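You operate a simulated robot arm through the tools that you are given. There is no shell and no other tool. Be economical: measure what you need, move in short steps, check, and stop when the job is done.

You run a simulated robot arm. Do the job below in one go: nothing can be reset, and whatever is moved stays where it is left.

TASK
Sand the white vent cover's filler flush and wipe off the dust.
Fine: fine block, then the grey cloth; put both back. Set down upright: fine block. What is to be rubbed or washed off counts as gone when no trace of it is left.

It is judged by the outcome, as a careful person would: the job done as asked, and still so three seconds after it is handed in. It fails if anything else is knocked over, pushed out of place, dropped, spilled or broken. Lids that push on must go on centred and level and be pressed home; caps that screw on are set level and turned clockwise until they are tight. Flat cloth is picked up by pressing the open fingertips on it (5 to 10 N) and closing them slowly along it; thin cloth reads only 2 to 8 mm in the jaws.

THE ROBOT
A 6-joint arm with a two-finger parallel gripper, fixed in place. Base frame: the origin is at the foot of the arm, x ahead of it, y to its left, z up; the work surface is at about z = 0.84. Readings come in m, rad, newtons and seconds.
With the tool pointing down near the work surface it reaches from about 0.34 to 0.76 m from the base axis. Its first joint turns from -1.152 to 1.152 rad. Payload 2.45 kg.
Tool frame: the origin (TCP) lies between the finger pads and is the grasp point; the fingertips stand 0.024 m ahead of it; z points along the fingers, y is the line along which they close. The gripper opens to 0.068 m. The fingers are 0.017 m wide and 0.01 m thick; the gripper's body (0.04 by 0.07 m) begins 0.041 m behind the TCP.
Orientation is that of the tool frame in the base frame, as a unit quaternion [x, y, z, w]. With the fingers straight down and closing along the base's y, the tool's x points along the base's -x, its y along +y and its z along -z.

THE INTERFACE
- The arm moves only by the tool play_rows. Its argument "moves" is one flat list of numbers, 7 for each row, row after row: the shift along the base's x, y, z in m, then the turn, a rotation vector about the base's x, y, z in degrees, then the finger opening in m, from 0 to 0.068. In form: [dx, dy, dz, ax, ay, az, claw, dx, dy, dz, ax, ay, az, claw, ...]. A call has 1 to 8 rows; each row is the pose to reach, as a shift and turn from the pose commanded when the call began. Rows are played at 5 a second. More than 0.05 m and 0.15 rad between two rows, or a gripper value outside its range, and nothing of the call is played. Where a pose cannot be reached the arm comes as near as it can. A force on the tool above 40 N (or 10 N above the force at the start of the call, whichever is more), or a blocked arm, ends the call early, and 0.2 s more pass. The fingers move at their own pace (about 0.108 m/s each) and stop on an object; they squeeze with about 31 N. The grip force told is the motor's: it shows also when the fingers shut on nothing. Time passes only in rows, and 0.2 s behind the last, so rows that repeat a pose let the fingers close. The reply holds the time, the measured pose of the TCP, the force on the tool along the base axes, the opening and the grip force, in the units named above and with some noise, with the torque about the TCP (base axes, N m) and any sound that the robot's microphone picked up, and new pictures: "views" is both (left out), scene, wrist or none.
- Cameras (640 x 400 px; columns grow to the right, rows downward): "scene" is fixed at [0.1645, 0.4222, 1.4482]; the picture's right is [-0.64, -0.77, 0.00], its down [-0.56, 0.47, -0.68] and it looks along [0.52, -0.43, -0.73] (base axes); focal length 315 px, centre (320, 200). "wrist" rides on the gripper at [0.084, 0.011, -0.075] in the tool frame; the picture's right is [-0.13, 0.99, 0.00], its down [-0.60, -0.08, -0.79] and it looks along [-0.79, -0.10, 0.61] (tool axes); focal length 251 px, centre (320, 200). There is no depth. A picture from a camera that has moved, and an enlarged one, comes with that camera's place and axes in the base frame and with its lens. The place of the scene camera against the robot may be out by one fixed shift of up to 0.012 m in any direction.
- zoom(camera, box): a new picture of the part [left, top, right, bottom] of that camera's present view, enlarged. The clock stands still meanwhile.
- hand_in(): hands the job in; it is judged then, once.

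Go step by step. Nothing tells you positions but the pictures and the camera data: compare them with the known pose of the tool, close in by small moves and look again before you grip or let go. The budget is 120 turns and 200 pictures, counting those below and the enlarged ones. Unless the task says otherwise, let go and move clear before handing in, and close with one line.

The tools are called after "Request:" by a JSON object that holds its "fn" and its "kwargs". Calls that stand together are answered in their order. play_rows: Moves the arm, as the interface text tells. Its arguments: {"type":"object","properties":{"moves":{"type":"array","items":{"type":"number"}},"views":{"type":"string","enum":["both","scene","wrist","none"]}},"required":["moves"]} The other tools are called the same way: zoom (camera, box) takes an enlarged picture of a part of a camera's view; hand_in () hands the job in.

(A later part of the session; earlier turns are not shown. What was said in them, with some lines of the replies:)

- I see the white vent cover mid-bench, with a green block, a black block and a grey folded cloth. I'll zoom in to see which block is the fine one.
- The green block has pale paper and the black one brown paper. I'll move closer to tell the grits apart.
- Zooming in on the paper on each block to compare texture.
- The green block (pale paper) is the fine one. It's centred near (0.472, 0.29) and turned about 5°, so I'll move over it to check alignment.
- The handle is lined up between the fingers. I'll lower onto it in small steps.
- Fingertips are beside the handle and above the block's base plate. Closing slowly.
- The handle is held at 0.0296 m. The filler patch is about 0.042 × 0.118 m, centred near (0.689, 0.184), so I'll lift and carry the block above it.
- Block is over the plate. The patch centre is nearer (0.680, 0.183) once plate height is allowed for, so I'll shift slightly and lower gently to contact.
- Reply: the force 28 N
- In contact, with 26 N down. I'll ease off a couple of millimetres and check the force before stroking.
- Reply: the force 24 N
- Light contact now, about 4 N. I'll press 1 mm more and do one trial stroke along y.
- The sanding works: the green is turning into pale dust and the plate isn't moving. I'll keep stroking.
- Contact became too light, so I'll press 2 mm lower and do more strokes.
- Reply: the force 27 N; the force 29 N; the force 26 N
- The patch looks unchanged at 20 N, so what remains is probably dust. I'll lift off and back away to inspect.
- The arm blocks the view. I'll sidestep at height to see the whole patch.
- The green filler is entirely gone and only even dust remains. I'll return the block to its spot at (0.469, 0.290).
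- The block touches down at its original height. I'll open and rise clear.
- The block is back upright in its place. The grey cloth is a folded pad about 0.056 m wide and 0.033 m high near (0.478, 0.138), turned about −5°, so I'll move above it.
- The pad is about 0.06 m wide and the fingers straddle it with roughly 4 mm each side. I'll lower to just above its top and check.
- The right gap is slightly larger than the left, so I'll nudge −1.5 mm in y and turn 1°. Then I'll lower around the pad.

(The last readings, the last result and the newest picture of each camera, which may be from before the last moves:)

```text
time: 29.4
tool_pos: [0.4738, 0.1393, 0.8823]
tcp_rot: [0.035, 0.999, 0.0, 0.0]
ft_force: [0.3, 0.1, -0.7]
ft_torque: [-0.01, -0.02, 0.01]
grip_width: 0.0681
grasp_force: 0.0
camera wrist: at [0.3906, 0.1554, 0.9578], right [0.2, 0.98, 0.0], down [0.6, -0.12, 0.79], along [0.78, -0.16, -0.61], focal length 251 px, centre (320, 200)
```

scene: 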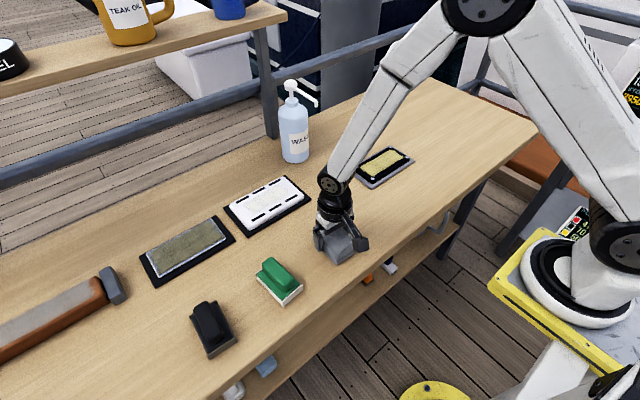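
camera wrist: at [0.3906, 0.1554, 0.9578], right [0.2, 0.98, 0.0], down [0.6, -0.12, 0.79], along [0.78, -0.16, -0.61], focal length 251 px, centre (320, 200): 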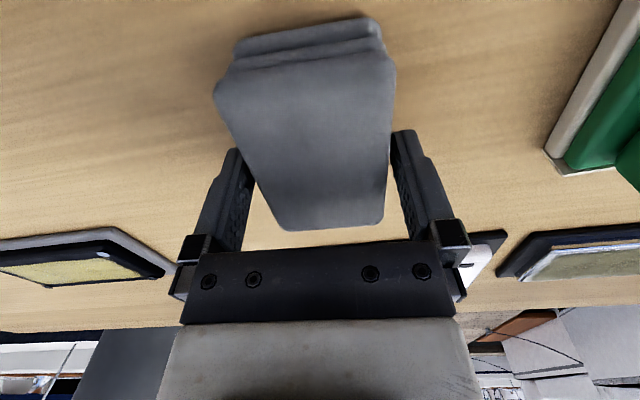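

No contact; the fingers straddle the pad. I'll go down 3 mm more and close slowly.

Request:
{"fn": "play_rows", "kwargs": {"moves": [0, 0, -0.003, 0, 0, 0, 0.068, 0, 0, -0.003, 0, 0, 0, 0.06, 0, 0, -0.003, 0, 0, 0, 0.05, 0, 0, -0.003, 0, 0, 0, 0.04, 0, 0, -0.003, 0, 0, 0, 0.03, 0, 0, -0.003, 0, 0, 0, 0.0, 0, 0, -0.003, 0, 0, 0, 0.0]}}

Request:
{"fn": "zoom", "kwargs": {"camera": "scene", "box": [280, 190, 400, 280]}}

```text
time: 31.0
tool_pos: [0.4738, 0.1393, 0.8775]
tcp_rot: [0.037, 0.999, 0.0, 0.0]
ft_force: [0.1, 0.7, 0.8]
ft_torque: [-0.02, 0.0, 0.05]
grip_width: 0.0593
grasp_force: 30.9
camera wrist: at [0.3908, 0.1556, 0.9544], right [0.2, 0.98, 0.0], down [0.6, -0.12, 0.79], along [0.78, -0.16, -0.61], focal length 251 px, centre (320, 200)
```

scene: 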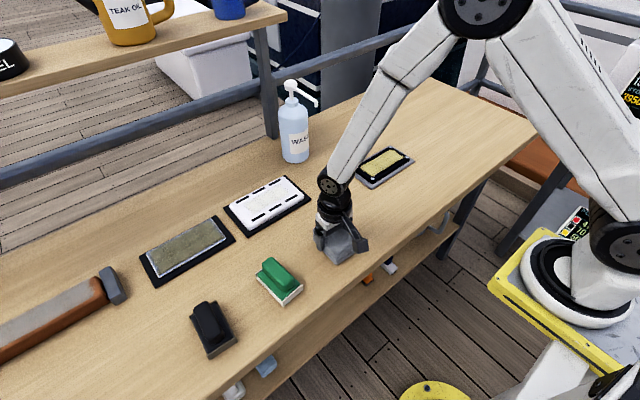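
wrist: 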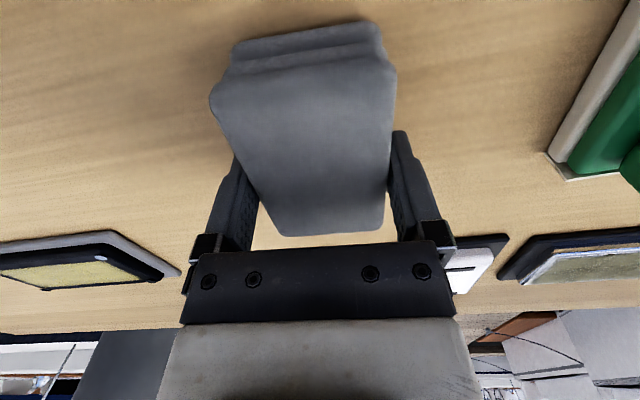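

```text
4.44 times, centred on (340, 235) of scene
camera zoom: at [0.1645, 0.4222, 1.4482], right [-0.64, -0.77, 0.0], down [-0.56, 0.47, -0.68], along [0.52, -0.43, -0.73], focal length 1402 px, centre (231, 44)
```

zoom: 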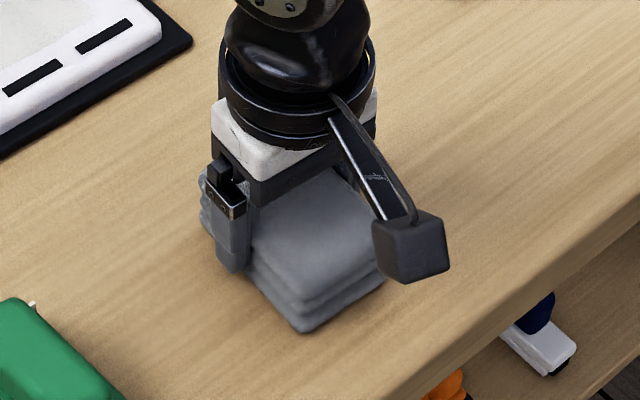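

The cloth is gripped (0.059 m). I'll lift it and carry it over the vent, expecting contact near TCP z 0.901.

Request:
{"fn": "play_rows", "kwargs": {"moves": [0, 0, 0.04, 0, 0, 0, 0, 0, 0, 0.08, 0, 0, 0, 0, 0.045, 0.01, 0.08, 0, 0, 1, 0, 0.09, 0.02, 0.08, 0, 0, 2, 0, 0.135, 0.03, 0.08, 0, 0, 3, 0, 0.175, 0.038, 0.08, 0, 0, 4, 0, 0.206, 0.044, 0.07, 0, 0, 4, 0, 0.206, 0.044, 0.04, 0, 0, 4, 0], "views": "both"}}

Request:
{"fn": "zoom", "kwargs": {"camera": "scene", "box": [200, 140, 360, 240]}}

```text
time: 32.8
tool_pos: [0.6777, 0.1854, 0.9192]
tcp_rot: [-0.001, 1.0, 0.0, 0.0]
ft_force: [0.1, -1.1, -1.3]
ft_torque: [0.01, -0.03, -0.01]
grip_width: 0.0593
grasp_force: 31.4
camera wrist: at [0.594, 0.1954, 0.995], right [0.13, 0.99, 0.0], down [0.6, -0.08, 0.79], along [0.79, -0.1, -0.61], focal length 251 px, centre (320, 200)
```

scene: 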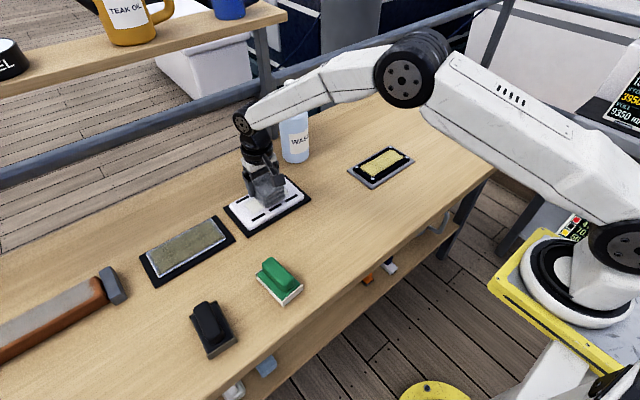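
wrist: 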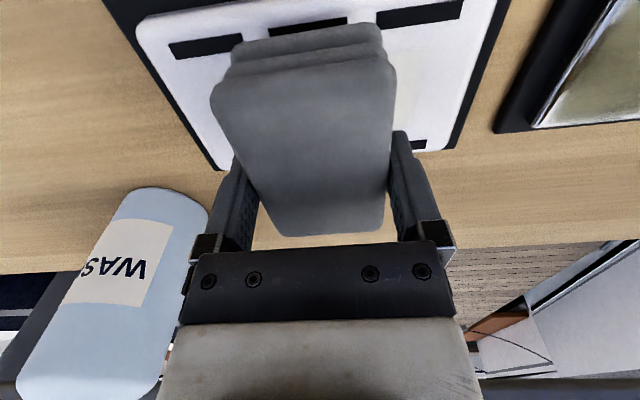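

```text
4.00 times, centred on (280, 190) of scene
camera zoom: at [0.1646, 0.4222, 1.4482], right [-0.64, -0.77, 0.0], down [-0.56, 0.47, -0.68], along [0.52, -0.43, -0.73], focal length 1261 px, centre (480, 240)
```

zoom: 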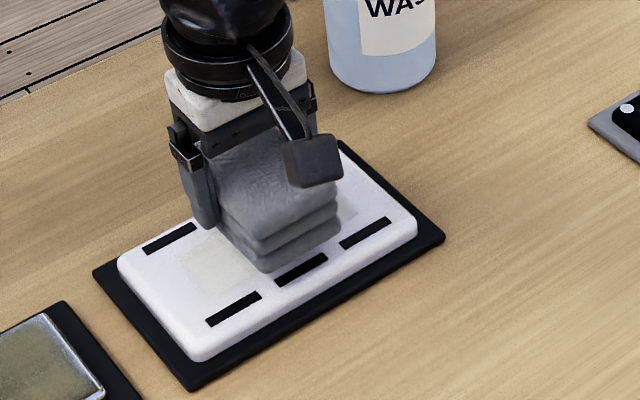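

Now I'll lower gently to contact.

Request:
{"fn": "play_rows", "kwargs": {"moves": [0, 0, -0.01, 0, 0, 0, 0, 0, 0, -0.015, 0, 0, 0, 0, 0, 0, -0.018, 0, 0, 0, 0, 0, 0, -0.019, 0, 0, 0, 0], "views": "none"}}

```text
time: 33.8
tool_pos: [0.68, 0.1846, 0.9016]
tcp_rot: [0.0, 1.0, 0.0, 0.001]
ft_force: [-3.4, 0.1, 7.9]
ft_torque: [-0.06, 0.33, -0.01]
grip_width: 0.0593
grasp_force: 31.1
```

Contact at about 8 N. I'll wipe back and forth along y, slightly past the patch ends.

Request:
{"fn": "play_rows", "kwargs": {"moves": [0, 0.02, 0, 0, 0, 0, 0, 0, 0.04, 0, 0, 0, 0, 0, 0, 0.052, 0, 0, 0, 0, 0, 0, 0.03, 0, 0, 0, 0, 0, 0, 0.005, 0, 0, 0, 0, 0, 0, -0.02, 0, 0, 0, 0, 0, 0, -0.04, 0, 0, 0, 0, 0, 0, -0.054, 0, 0, 0, 0, 0], "views": "none"}}

Request:
{"fn": "zoom", "kwargs": {"camera": "scene", "box": [200, 140, 360, 240]}}

```text
time: 35.6
tool_pos: [0.679, 0.1296, 0.8998]
tcp_rot: [-0.002, 1.0, 0.0, 0.002]
ft_force: [0.1, 10.0, 23.4]
ft_torque: [-0.09, -0.1, 0.04]
grip_width: 0.059
grasp_force: 31.0
```

```text
4.00 times, centred on (280, 190) of scene
camera zoom: at [0.164, 0.4224, 1.4482], right [-0.64, -0.77, 0.0], down [-0.56, 0.47, -0.68], along [0.52, -0.43, -0.73], focal length 1261 px, centre (480, 240)
```

zoom: 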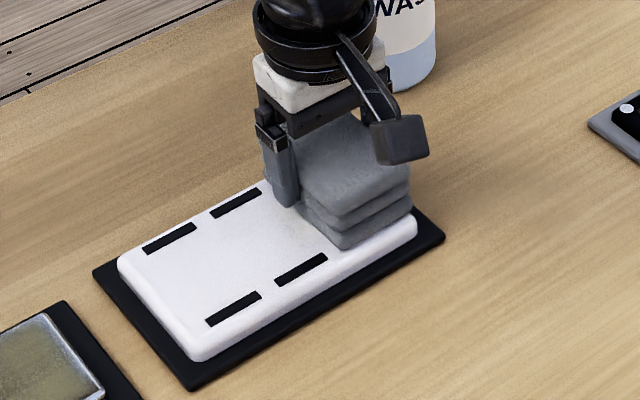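

The dust is wiping away. A couple more passes with small x offsets will cover the edges.

Request:
{"fn": "play_rows", "kwargs": {"moves": [0.006, 0.01, 0.0008, 0, 0, 0, 0, 0.006, 0.035, 0.0008, 0, 0, 0, 0, 0.006, 0.06, 0.0008, 0, 0, 0, 0, 0.006, 0.085, 0.0008, 0, 0, 0, 0, 0.006, 0.107, 0.0008, 0, 0, 0, 0, -0.006, 0.107, 0.0008, 0, 0, 0, 0, -0.006, 0.08, 0.0008, 0, 0, 0, 0, -0.006, 0.055, 0.0008, 0, 0, 0, 0], "views": "none"}}

Request:
{"fn": "play_rows", "kwargs": {"moves": [0, -0.025, 0, 0, 0, 0, 0, 0, -0.055, 0, 0, 0, 0, 0, 0.006, -0.055, 0, 0, 0, 0, 0, 0.006, -0.03, 0, 0, 0, 0, 0, 0.006, 0, 0, 0, 0, 0, 0, 0.006, 0.03, 0, 0, 0, 0, 0, 0.006, 0.052, 0, 0, 0, 0, 0, 0.006, 0.052, 0.03, 0, 0, 0, 0], "views": "none"}}

Request:
{"fn": "zoom", "kwargs": {"camera": "scene", "box": [200, 140, 360, 240]}}

```text
time: 37.4
tool_pos: [0.672, 0.1834, 0.9005]
tcp_rot: [0.0, 1.0, 0.0, -0.001]
ft_force: [0.1, 0.6, 1.5]
ft_torque: [0.1, -0.1, 0.08]
grip_width: 0.059
grasp_force: 31.0
```

```text
time: 39.2
tool_pos: [0.6761, 0.2355, 0.93]
tcp_rot: [0.0, 1.0, 0.0, -0.001]
ft_force: [0.6, 0.1, -0.6]
ft_torque: [-0.02, 0.0, 0.02]
grip_width: 0.0593
grasp_force: 31.1
```

```text
4.00 times, centred on (280, 190) of scene
camera zoom: at [0.1645, 0.4222, 1.4482], right [-0.64, -0.77, 0.0], down [-0.56, 0.47, -0.68], along [0.52, -0.43, -0.73], focal length 1261 px, centre (480, 240)
```

zoom: 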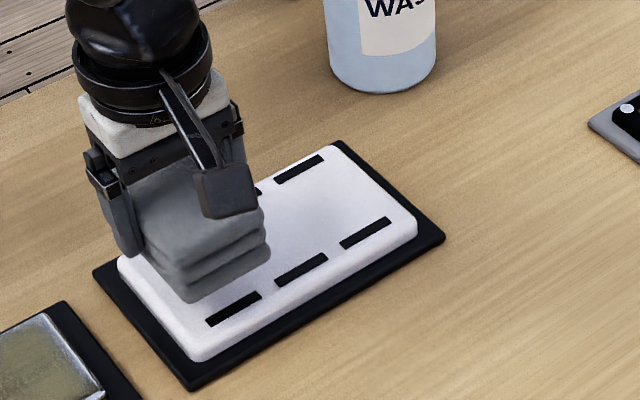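

Looks clean. I'll carry the cloth back above its home spot and inspect the vent from there.

Request:
{"fn": "play_rows", "kwargs": {"moves": [0, 0, 0.03, 0, 0, 0, 0, -0.04, -0.02, 0.035, 0, 0, -1, 0, -0.08, -0.04, 0.035, 0, 0, -2, 0, -0.12, -0.06, 0.035, 0, 0, -3, 0, -0.16, -0.08, 0.035, 0, 0, -4, 0, -0.202, -0.096, 0.035, 0, 0, -4, 0, -0.202, -0.096, 0.005, 0, 0, -4, 0, -0.202, -0.096, -0.025, 0, 0, -4, 0], "views": "both"}}

Request:
{"fn": "zoom", "kwargs": {"camera": "scene", "box": [220, 165, 316, 245]}}

```text
time: 41.0
tool_pos: [0.4781, 0.1396, 0.9065]
tcp_rot: [0.035, 0.999, 0.0, 0.0]
ft_force: [0.4, -1.2, -0.3]
ft_torque: [0.02, 0.0, -0.02]
grip_width: 0.0591
grasp_force: 30.8
camera wrist: at [0.3954, 0.1557, 0.9819], right [0.2, 0.98, 0.0], down [0.6, -0.12, 0.79], along [0.78, -0.16, -0.61], focal length 251 px, centre (320, 200)
```

scene: 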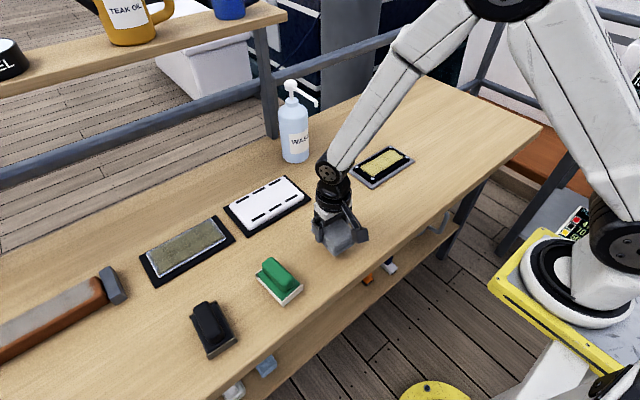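
wrist: 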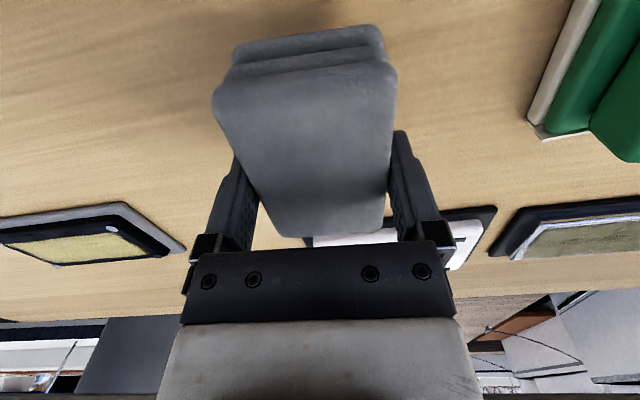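

```text
5.00 times, centred on (268, 205) of scene
camera zoom: at [0.1645, 0.4222, 1.4482], right [-0.64, -0.77, 0.0], down [-0.56, 0.47, -0.68], along [0.52, -0.43, -0.73], focal length 1577 px, centre (580, 175)
```

zoom: 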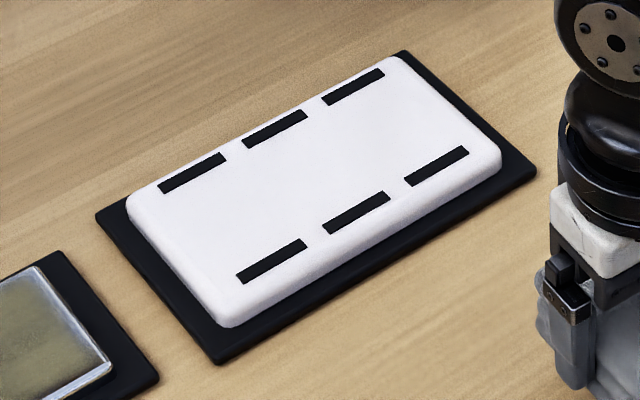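

The plate looks uniformly white. One tight zoom to check for faint traces.

Request:
{"fn": "zoom", "kwargs": {"camera": "scene", "box": [244, 175, 308, 215]}}

Request:
{"fn": "play_rows", "kwargs": {"moves": [-0.004, 0, -0.015, 0, 0, 0, 0, -0.004, 0, -0.024, 0, 0, 0, 0, -0.004, 0, -0.027, 0, 0, 0, 0, -0.004, 0, -0.028, 0, 0, 0, 0], "views": "none"}}

```text
10.00 times, centred on (276, 195) of scene
camera zoom: at [0.1645, 0.4222, 1.4482], right [-0.64, -0.77, 0.0], down [-0.56, 0.47, -0.68], along [0.52, -0.43, -0.73], focal length 3154 px, centre (760, 250)
```

zoom: 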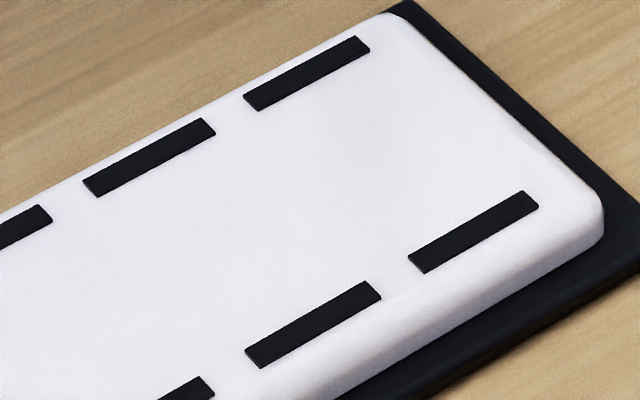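

```text
time: 42.0
tool_pos: [0.4736, 0.141, 0.8774]
tcp_rot: [0.035, 0.999, 0.001, 0.0]
ft_force: [-4.6, -2.9, 18.6]
ft_torque: [-0.12, 0.15, -0.03]
grip_width: 0.0592
grasp_force: 30.3
```

The cloth is touching down, but I suspect a very faint tint near the plate's middle. I still hold the cloth, so I'll do another firmer wipe to be safe.

Request:
{"fn": "play_rows", "kwargs": {"moves": [0, 0, 0.04, 0, 0, 0, 0, 0, 0, 0.08, 0, 0, 0, 0, 0.045, 0.01, 0.08, 0, 0, 1, 0, 0.09, 0.02, 0.08, 0, 0, 2, 0, 0.135, 0.03, 0.08, 0, 0, 3, 0, 0.175, 0.038, 0.08, 0, 0, 4, 0, 0.206, 0.044, 0.06, 0, 0, 4, 0, 0.206, 0.044, 0.03, 0, 0, 4, 0], "views": "none"}}

Request:
{"fn": "zoom", "kwargs": {"camera": "scene", "box": [232, 175, 312, 225]}}

```text
time: 43.8
tool_pos: [0.6792, 0.1837, 0.9065]
tcp_rot: [-0.001, 1.0, 0.0, -0.001]
ft_force: [-0.3, 0.7, -1.2]
ft_torque: [0.0, -0.01, 0.0]
grip_width: 0.0593
grasp_force: 31.0
```

```text
8.00 times, centred on (272, 200) of scene
camera zoom: at [0.1646, 0.4222, 1.4482], right [-0.64, -0.77, 0.0], down [-0.56, 0.47, -0.68], along [0.52, -0.43, -0.73], focal length 2523 px, centre (704, 200)
```

zoom: 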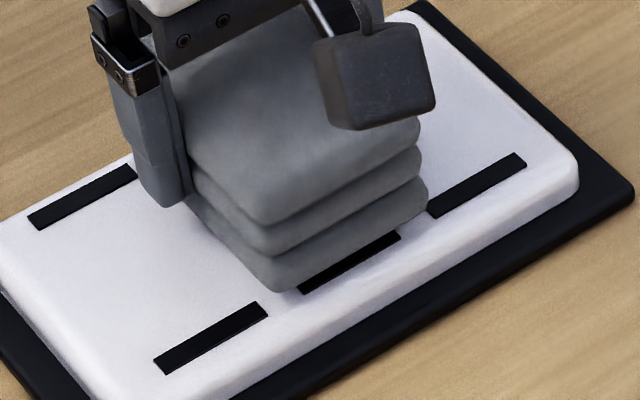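

Request:
{"fn": "play_rows", "kwargs": {"moves": [0, 0, -0.004, 0, 0, 0, 0, 0, 0, -0.006, 0, 0, 0, 0, 0, 0, -0.007, 0, 0, 0, 0, 0, 0, -0.007, 0, 0, 0, 0], "views": "none"}}

```text
time: 44.8
tool_pos: [0.6782, 0.1848, 0.9009]
tcp_rot: [0.0, 1.0, 0.0, 0.001]
ft_force: [-1.4, 0.0, 2.4]
ft_torque: [0.05, 0.01, 0.02]
grip_width: 0.0592
grasp_force: 31.0
```

Contact is light at 2.4 N. I'll press 1.2 mm more and make two full wiping passes.

Request:
{"fn": "play_rows", "kwargs": {"moves": [0.004, 0.02, -0.0012, 0, 0, 0, 0, 0.004, 0.04, -0.0012, 0, 0, 0, 0, 0.004, 0.053, -0.0012, 0, 0, 0, 0, 0.004, 0.03, -0.0012, 0, 0, 0, 0, 0.004, 0.005, -0.0012, 0, 0, 0, 0, 0.004, -0.02, -0.0012, 0, 0, 0, 0, 0.004, -0.04, -0.0012, 0, 0, 0, 0, 0.004, -0.055, -0.0012, 0, 0, 0, 0], "views": "none"}}

Request:
{"fn": "play_rows", "kwargs": {"moves": [-0.008, 0.02, 0, 0, 0, 0, 0, -0.008, 0.05, 0, 0, 0, 0, 0, -0.008, 0.08, 0, 0, 0, 0, 0, -0.008, 0.107, 0, 0, 0, 0, 0, -0.004, 0.08, 0, 0, 0, 0, 0, -0.004, 0.05, 0, 0, 0, 0, 0, -0.004, 0.02, 0, 0, 0, 0, 0, -0.004, -0.001, 0, 0, 0, 0, 0], "views": "none"}}

Request:
{"fn": "play_rows", "kwargs": {"moves": [0, 0, 0.03, 0, 0, 0, 0, 0, 0, 0.06, 0, 0, 0, 0, -0.04, 0.002, 0.07, 0, 0, -1, 0, -0.08, 0.004, 0.07, 0, 0, -2, 0, -0.12, 0.006, 0.07, 0, 0, -3, 0, -0.16, 0.008, 0.07, 0, 0, -4, 0, -0.206, 0.01, 0.07, 0, 0, -4, 0, -0.206, 0.01, 0.04, 0, 0, -4, 0], "views": "both"}}

Request:
{"fn": "zoom", "kwargs": {"camera": "scene", "box": [232, 175, 312, 225]}}

```text
time: 46.6
tool_pos: [0.6835, 0.1287, 0.9]
tcp_rot: [0.0, 1.0, 0.0, 0.002]
ft_force: [1.2, 9.3, 18.0]
ft_torque: [0.26, -0.05, -0.03]
grip_width: 0.0592
grasp_force: 30.9
```

```text
time: 48.4
tool_pos: [0.6791, 0.1285, 0.9008]
tcp_rot: [0.0, 1.0, 0.001, 0.0]
ft_force: [-1.2, 9.6, 21.3]
ft_torque: [0.18, 0.22, -0.11]
grip_width: 0.0591
grasp_force: 31.3
```

```text
time: 50.2
tool_pos: [0.4726, 0.1383, 0.9366]
tcp_rot: [0.035, 0.999, 0.0, 0.0]
ft_force: [0.0, 0.4, -0.6]
ft_torque: [0.02, -0.02, 0.01]
grip_width: 0.0591
grasp_force: 31.2
camera wrist: at [0.3905, 0.1544, 1.0134], right [0.2, 0.98, 0.0], down [0.6, -0.12, 0.79], along [0.78, -0.16, -0.61], focal length 251 px, centre (320, 200)
```

scene: 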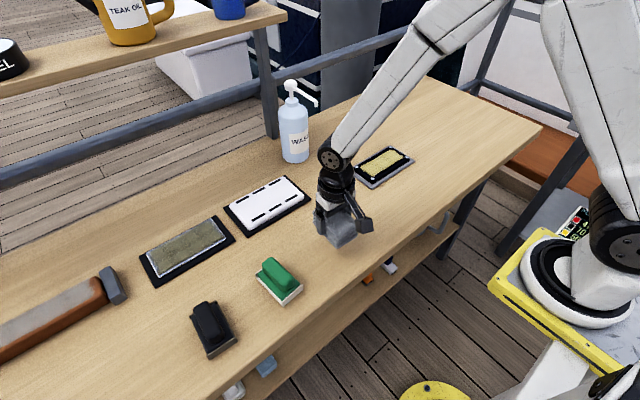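
wrist: 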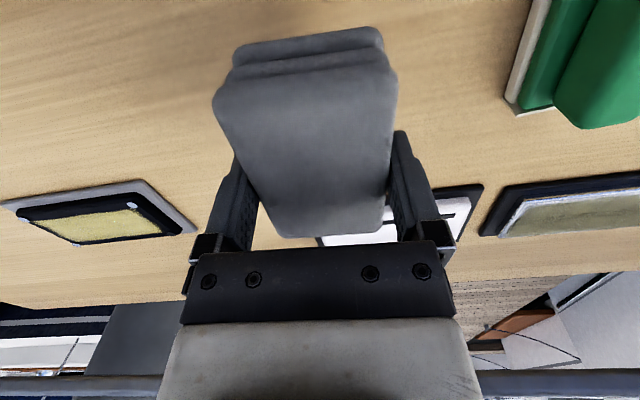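

```text
8.00 times, centred on (272, 200) of scene
camera zoom: at [0.1645, 0.4222, 1.4482], right [-0.64, -0.77, 0.0], down [-0.56, 0.47, -0.68], along [0.52, -0.43, -0.73], focal length 2523 px, centre (704, 200)
```

zoom: 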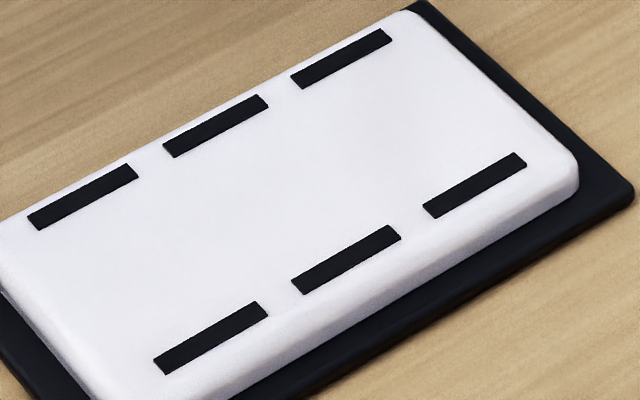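

The vent cover is clean. I'll lower the cloth to its home spot.

Request:
{"fn": "play_rows", "kwargs": {"moves": [0.001, 0.001, -0.03, 0, 0, 0, 0, 0.001, 0.001, -0.05, 0, 0, 0, 0, 0.001, 0.001, -0.056, 0, 0, 0, 0, 0.001, 0.001, -0.058, 0, 0, 0, 0], "views": "none"}}

```text
time: 51.2
tool_pos: [0.4743, 0.141, 0.8804]
tcp_rot: [0.034, 0.999, 0.0, 0.0]
ft_force: [-0.2, 0.2, -0.5]
ft_torque: [0.02, -0.03, 0.01]
grip_width: 0.0589
grasp_force: 30.7
```

Request:
{"fn": "play_rows", "kwargs": {"moves": [0, -0.001, -0.0015, 0, 0, 0, 0, 0, -0.001, -0.0025, 0, 0, 0, 0], "views": "none"}}

```text
time: 51.8
tool_pos: [0.4732, 0.138, 0.8785]
tcp_rot: [0.035, 0.999, 0.0, 0.0]
ft_force: [-1.2, 0.3, -1.5]
ft_torque: [-0.04, -0.01, -0.01]
grip_width: 0.0591
grasp_force: 30.6
```

It's at the pickup height. I'll open, rise and back away.

Request:
{"fn": "play_rows", "kwargs": {"moves": [0, 0, -0.0005, 0, 0, 0, 0.06, 0, 0, -0.0005, 0, 0, 0, 0.064, 0, 0, -0.0005, 0, 0, 0, 0.068, 0, 0, -0.0005, 0, 0, 0, 0.068, 0, 0, 0.02, 0, 0, 0, 0.068, 0, 0, 0.05, 0, 0, 0, 0.068, 0, 0, 0.09, 0, 0, 0, 0.068, -0.04, 0.02, 0.12, 0, 0, 4, 0.068]}}

Request:
{"fn": "play_rows", "kwargs": {"moves": [-0.02, 0, 0.04, 0, 0, 0, 0.068, -0.03, -0.04, 0.08, 0, 0, 0, 0.068, -0.03, -0.08, 0.12, 0, 0, 0, 0.068, -0.03, -0.12, 0.12, 0, 0, 0, 0.068]}}

Request:
{"fn": "zoom", "kwargs": {"camera": "scene", "box": [180, 160, 400, 330]}}

```text
refused: row 8 steps farther than a row can; nothing moved
```

```text
refused: row 2 steps farther than a row can; nothing moved
```

```text
2.35 times, centred on (290, 245) of scene
camera zoom: at [0.1645, 0.4222, 1.4482], right [-0.64, -0.77, 0.0], down [-0.56, 0.47, -0.68], along [0.52, -0.43, -0.73], focal length 742 px, centre (391, 94)
```

zoom: 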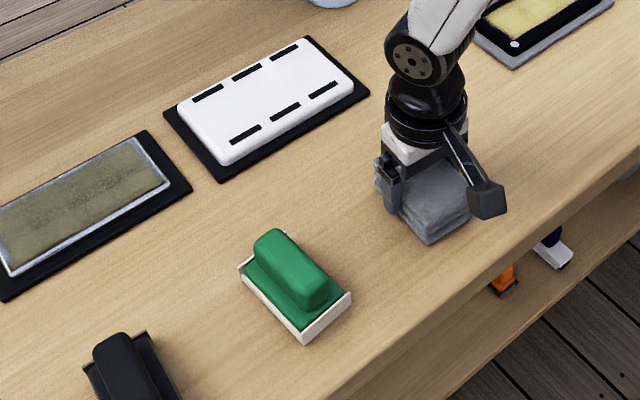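

Both calls were refused for step size and nothing moved. I'll redo the release with smaller steps.

Request:
{"fn": "play_rows", "kwargs": {"moves": [0, 0, -0.0005, 0, 0, 0, 0.06, 0, 0, -0.0005, 0, 0, 0, 0.064, 0, 0, -0.0005, 0, 0, 0, 0.068, 0, 0, -0.0005, 0, 0, 0, 0.068, 0, 0, 0.02, 0, 0, 0, 0.068, 0, 0, 0.05, 0, 0, 0, 0.068, 0, 0, 0.085, 0, 0, 0, 0.068, -0.02, 0, 0.12, 0, 0, 2, 0.068]}}

Request:
{"fn": "play_rows", "kwargs": {"moves": [-0.02, 0, 0.03, 0, 0, 0, 0.068, -0.03, -0.03, 0.06, 0, 0, 0, 0.068, -0.03, -0.06, 0.09, 0, 0, 0, 0.068, -0.03, -0.1, 0.1, 0, 0, 0, 0.068]}}

Request:
{"fn": "zoom", "kwargs": {"camera": "scene", "box": [180, 160, 400, 330]}}

```text
time: 53.6
tool_pos: [0.4555, 0.1403, 0.9985]
tcp_rot: [0.018, 1.0, 0.0, -0.001]
ft_force: [-0.1, 0.2, -0.6]
ft_torque: [0.01, -0.01, 0.0]
grip_width: 0.0681
grasp_force: 0.1
camera wrist: at [0.3717, 0.153, 1.0737], right [0.16, 0.99, 0.0], down [0.6, -0.1, 0.79], along [0.78, -0.13, -0.61], focal length 251 px, centre (320, 200)
```

scene: 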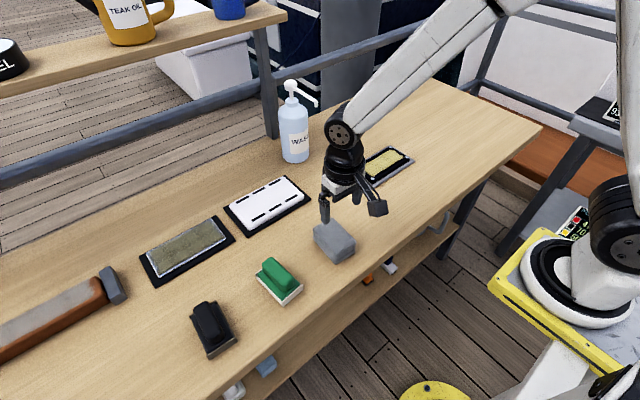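
wrist: 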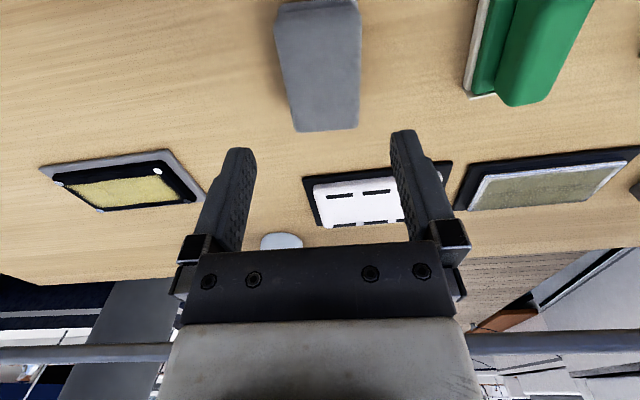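

```text
time: 54.6
tool_pos: [0.4231, 0.0387, 1.0991]
tcp_rot: [0.017, 1.0, 0.0, 0.001]
ft_force: [-0.8, -1.4, 0.8]
ft_torque: [0.02, -0.01, 0.02]
grip_width: 0.068
grasp_force: 0.0
camera wrist: at [0.3397, 0.0518, 1.1756], right [0.16, 0.99, 0.0], down [0.6, -0.1, 0.79], along [0.78, -0.13, -0.61], focal length 251 px, centre (320, 200)
```

scene: 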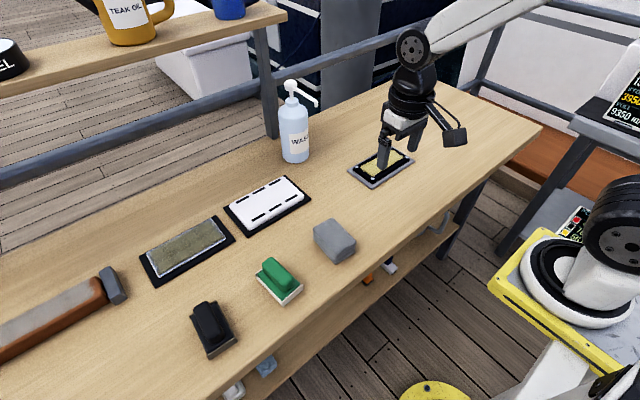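
wrist: 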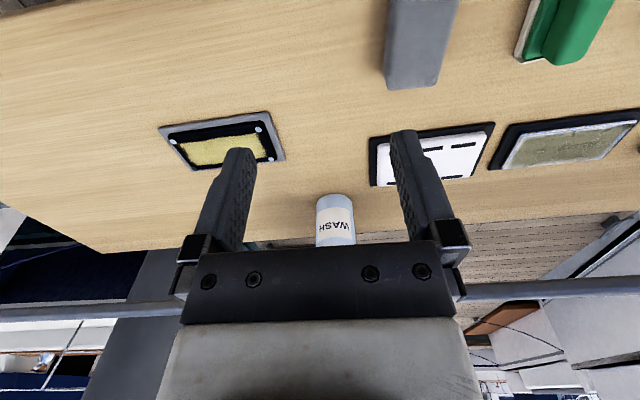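

```text
2.35 times, centred on (290, 245) of scene
camera zoom: at [0.1645, 0.4222, 1.4482], right [-0.64, -0.77, 0.0], down [-0.56, 0.47, -0.68], along [0.52, -0.43, -0.73], focal length 742 px, centre (391, 94)
```

zoom: 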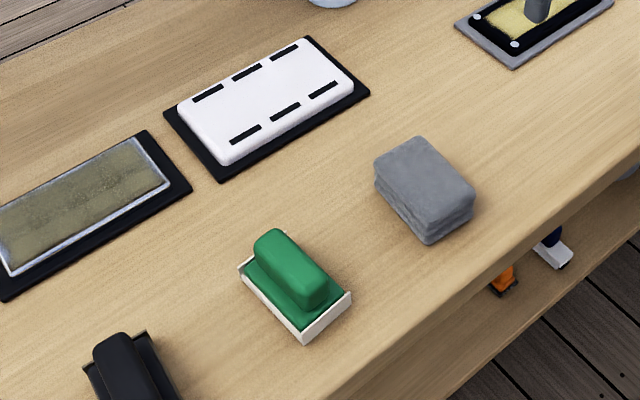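

The vent cover is clean, the block and cloth are back in place, and the arm is clear. Handing in.

Request:
{"fn": "hand_in", "kwargs": {}}

```text
The job is handed in.
```

I sanded the white vent cover's filler flush with the fine (green) block and wiped the dust off with the grey cloth; the last close-up showed no trace left. Both are back in their places, with the block upright.
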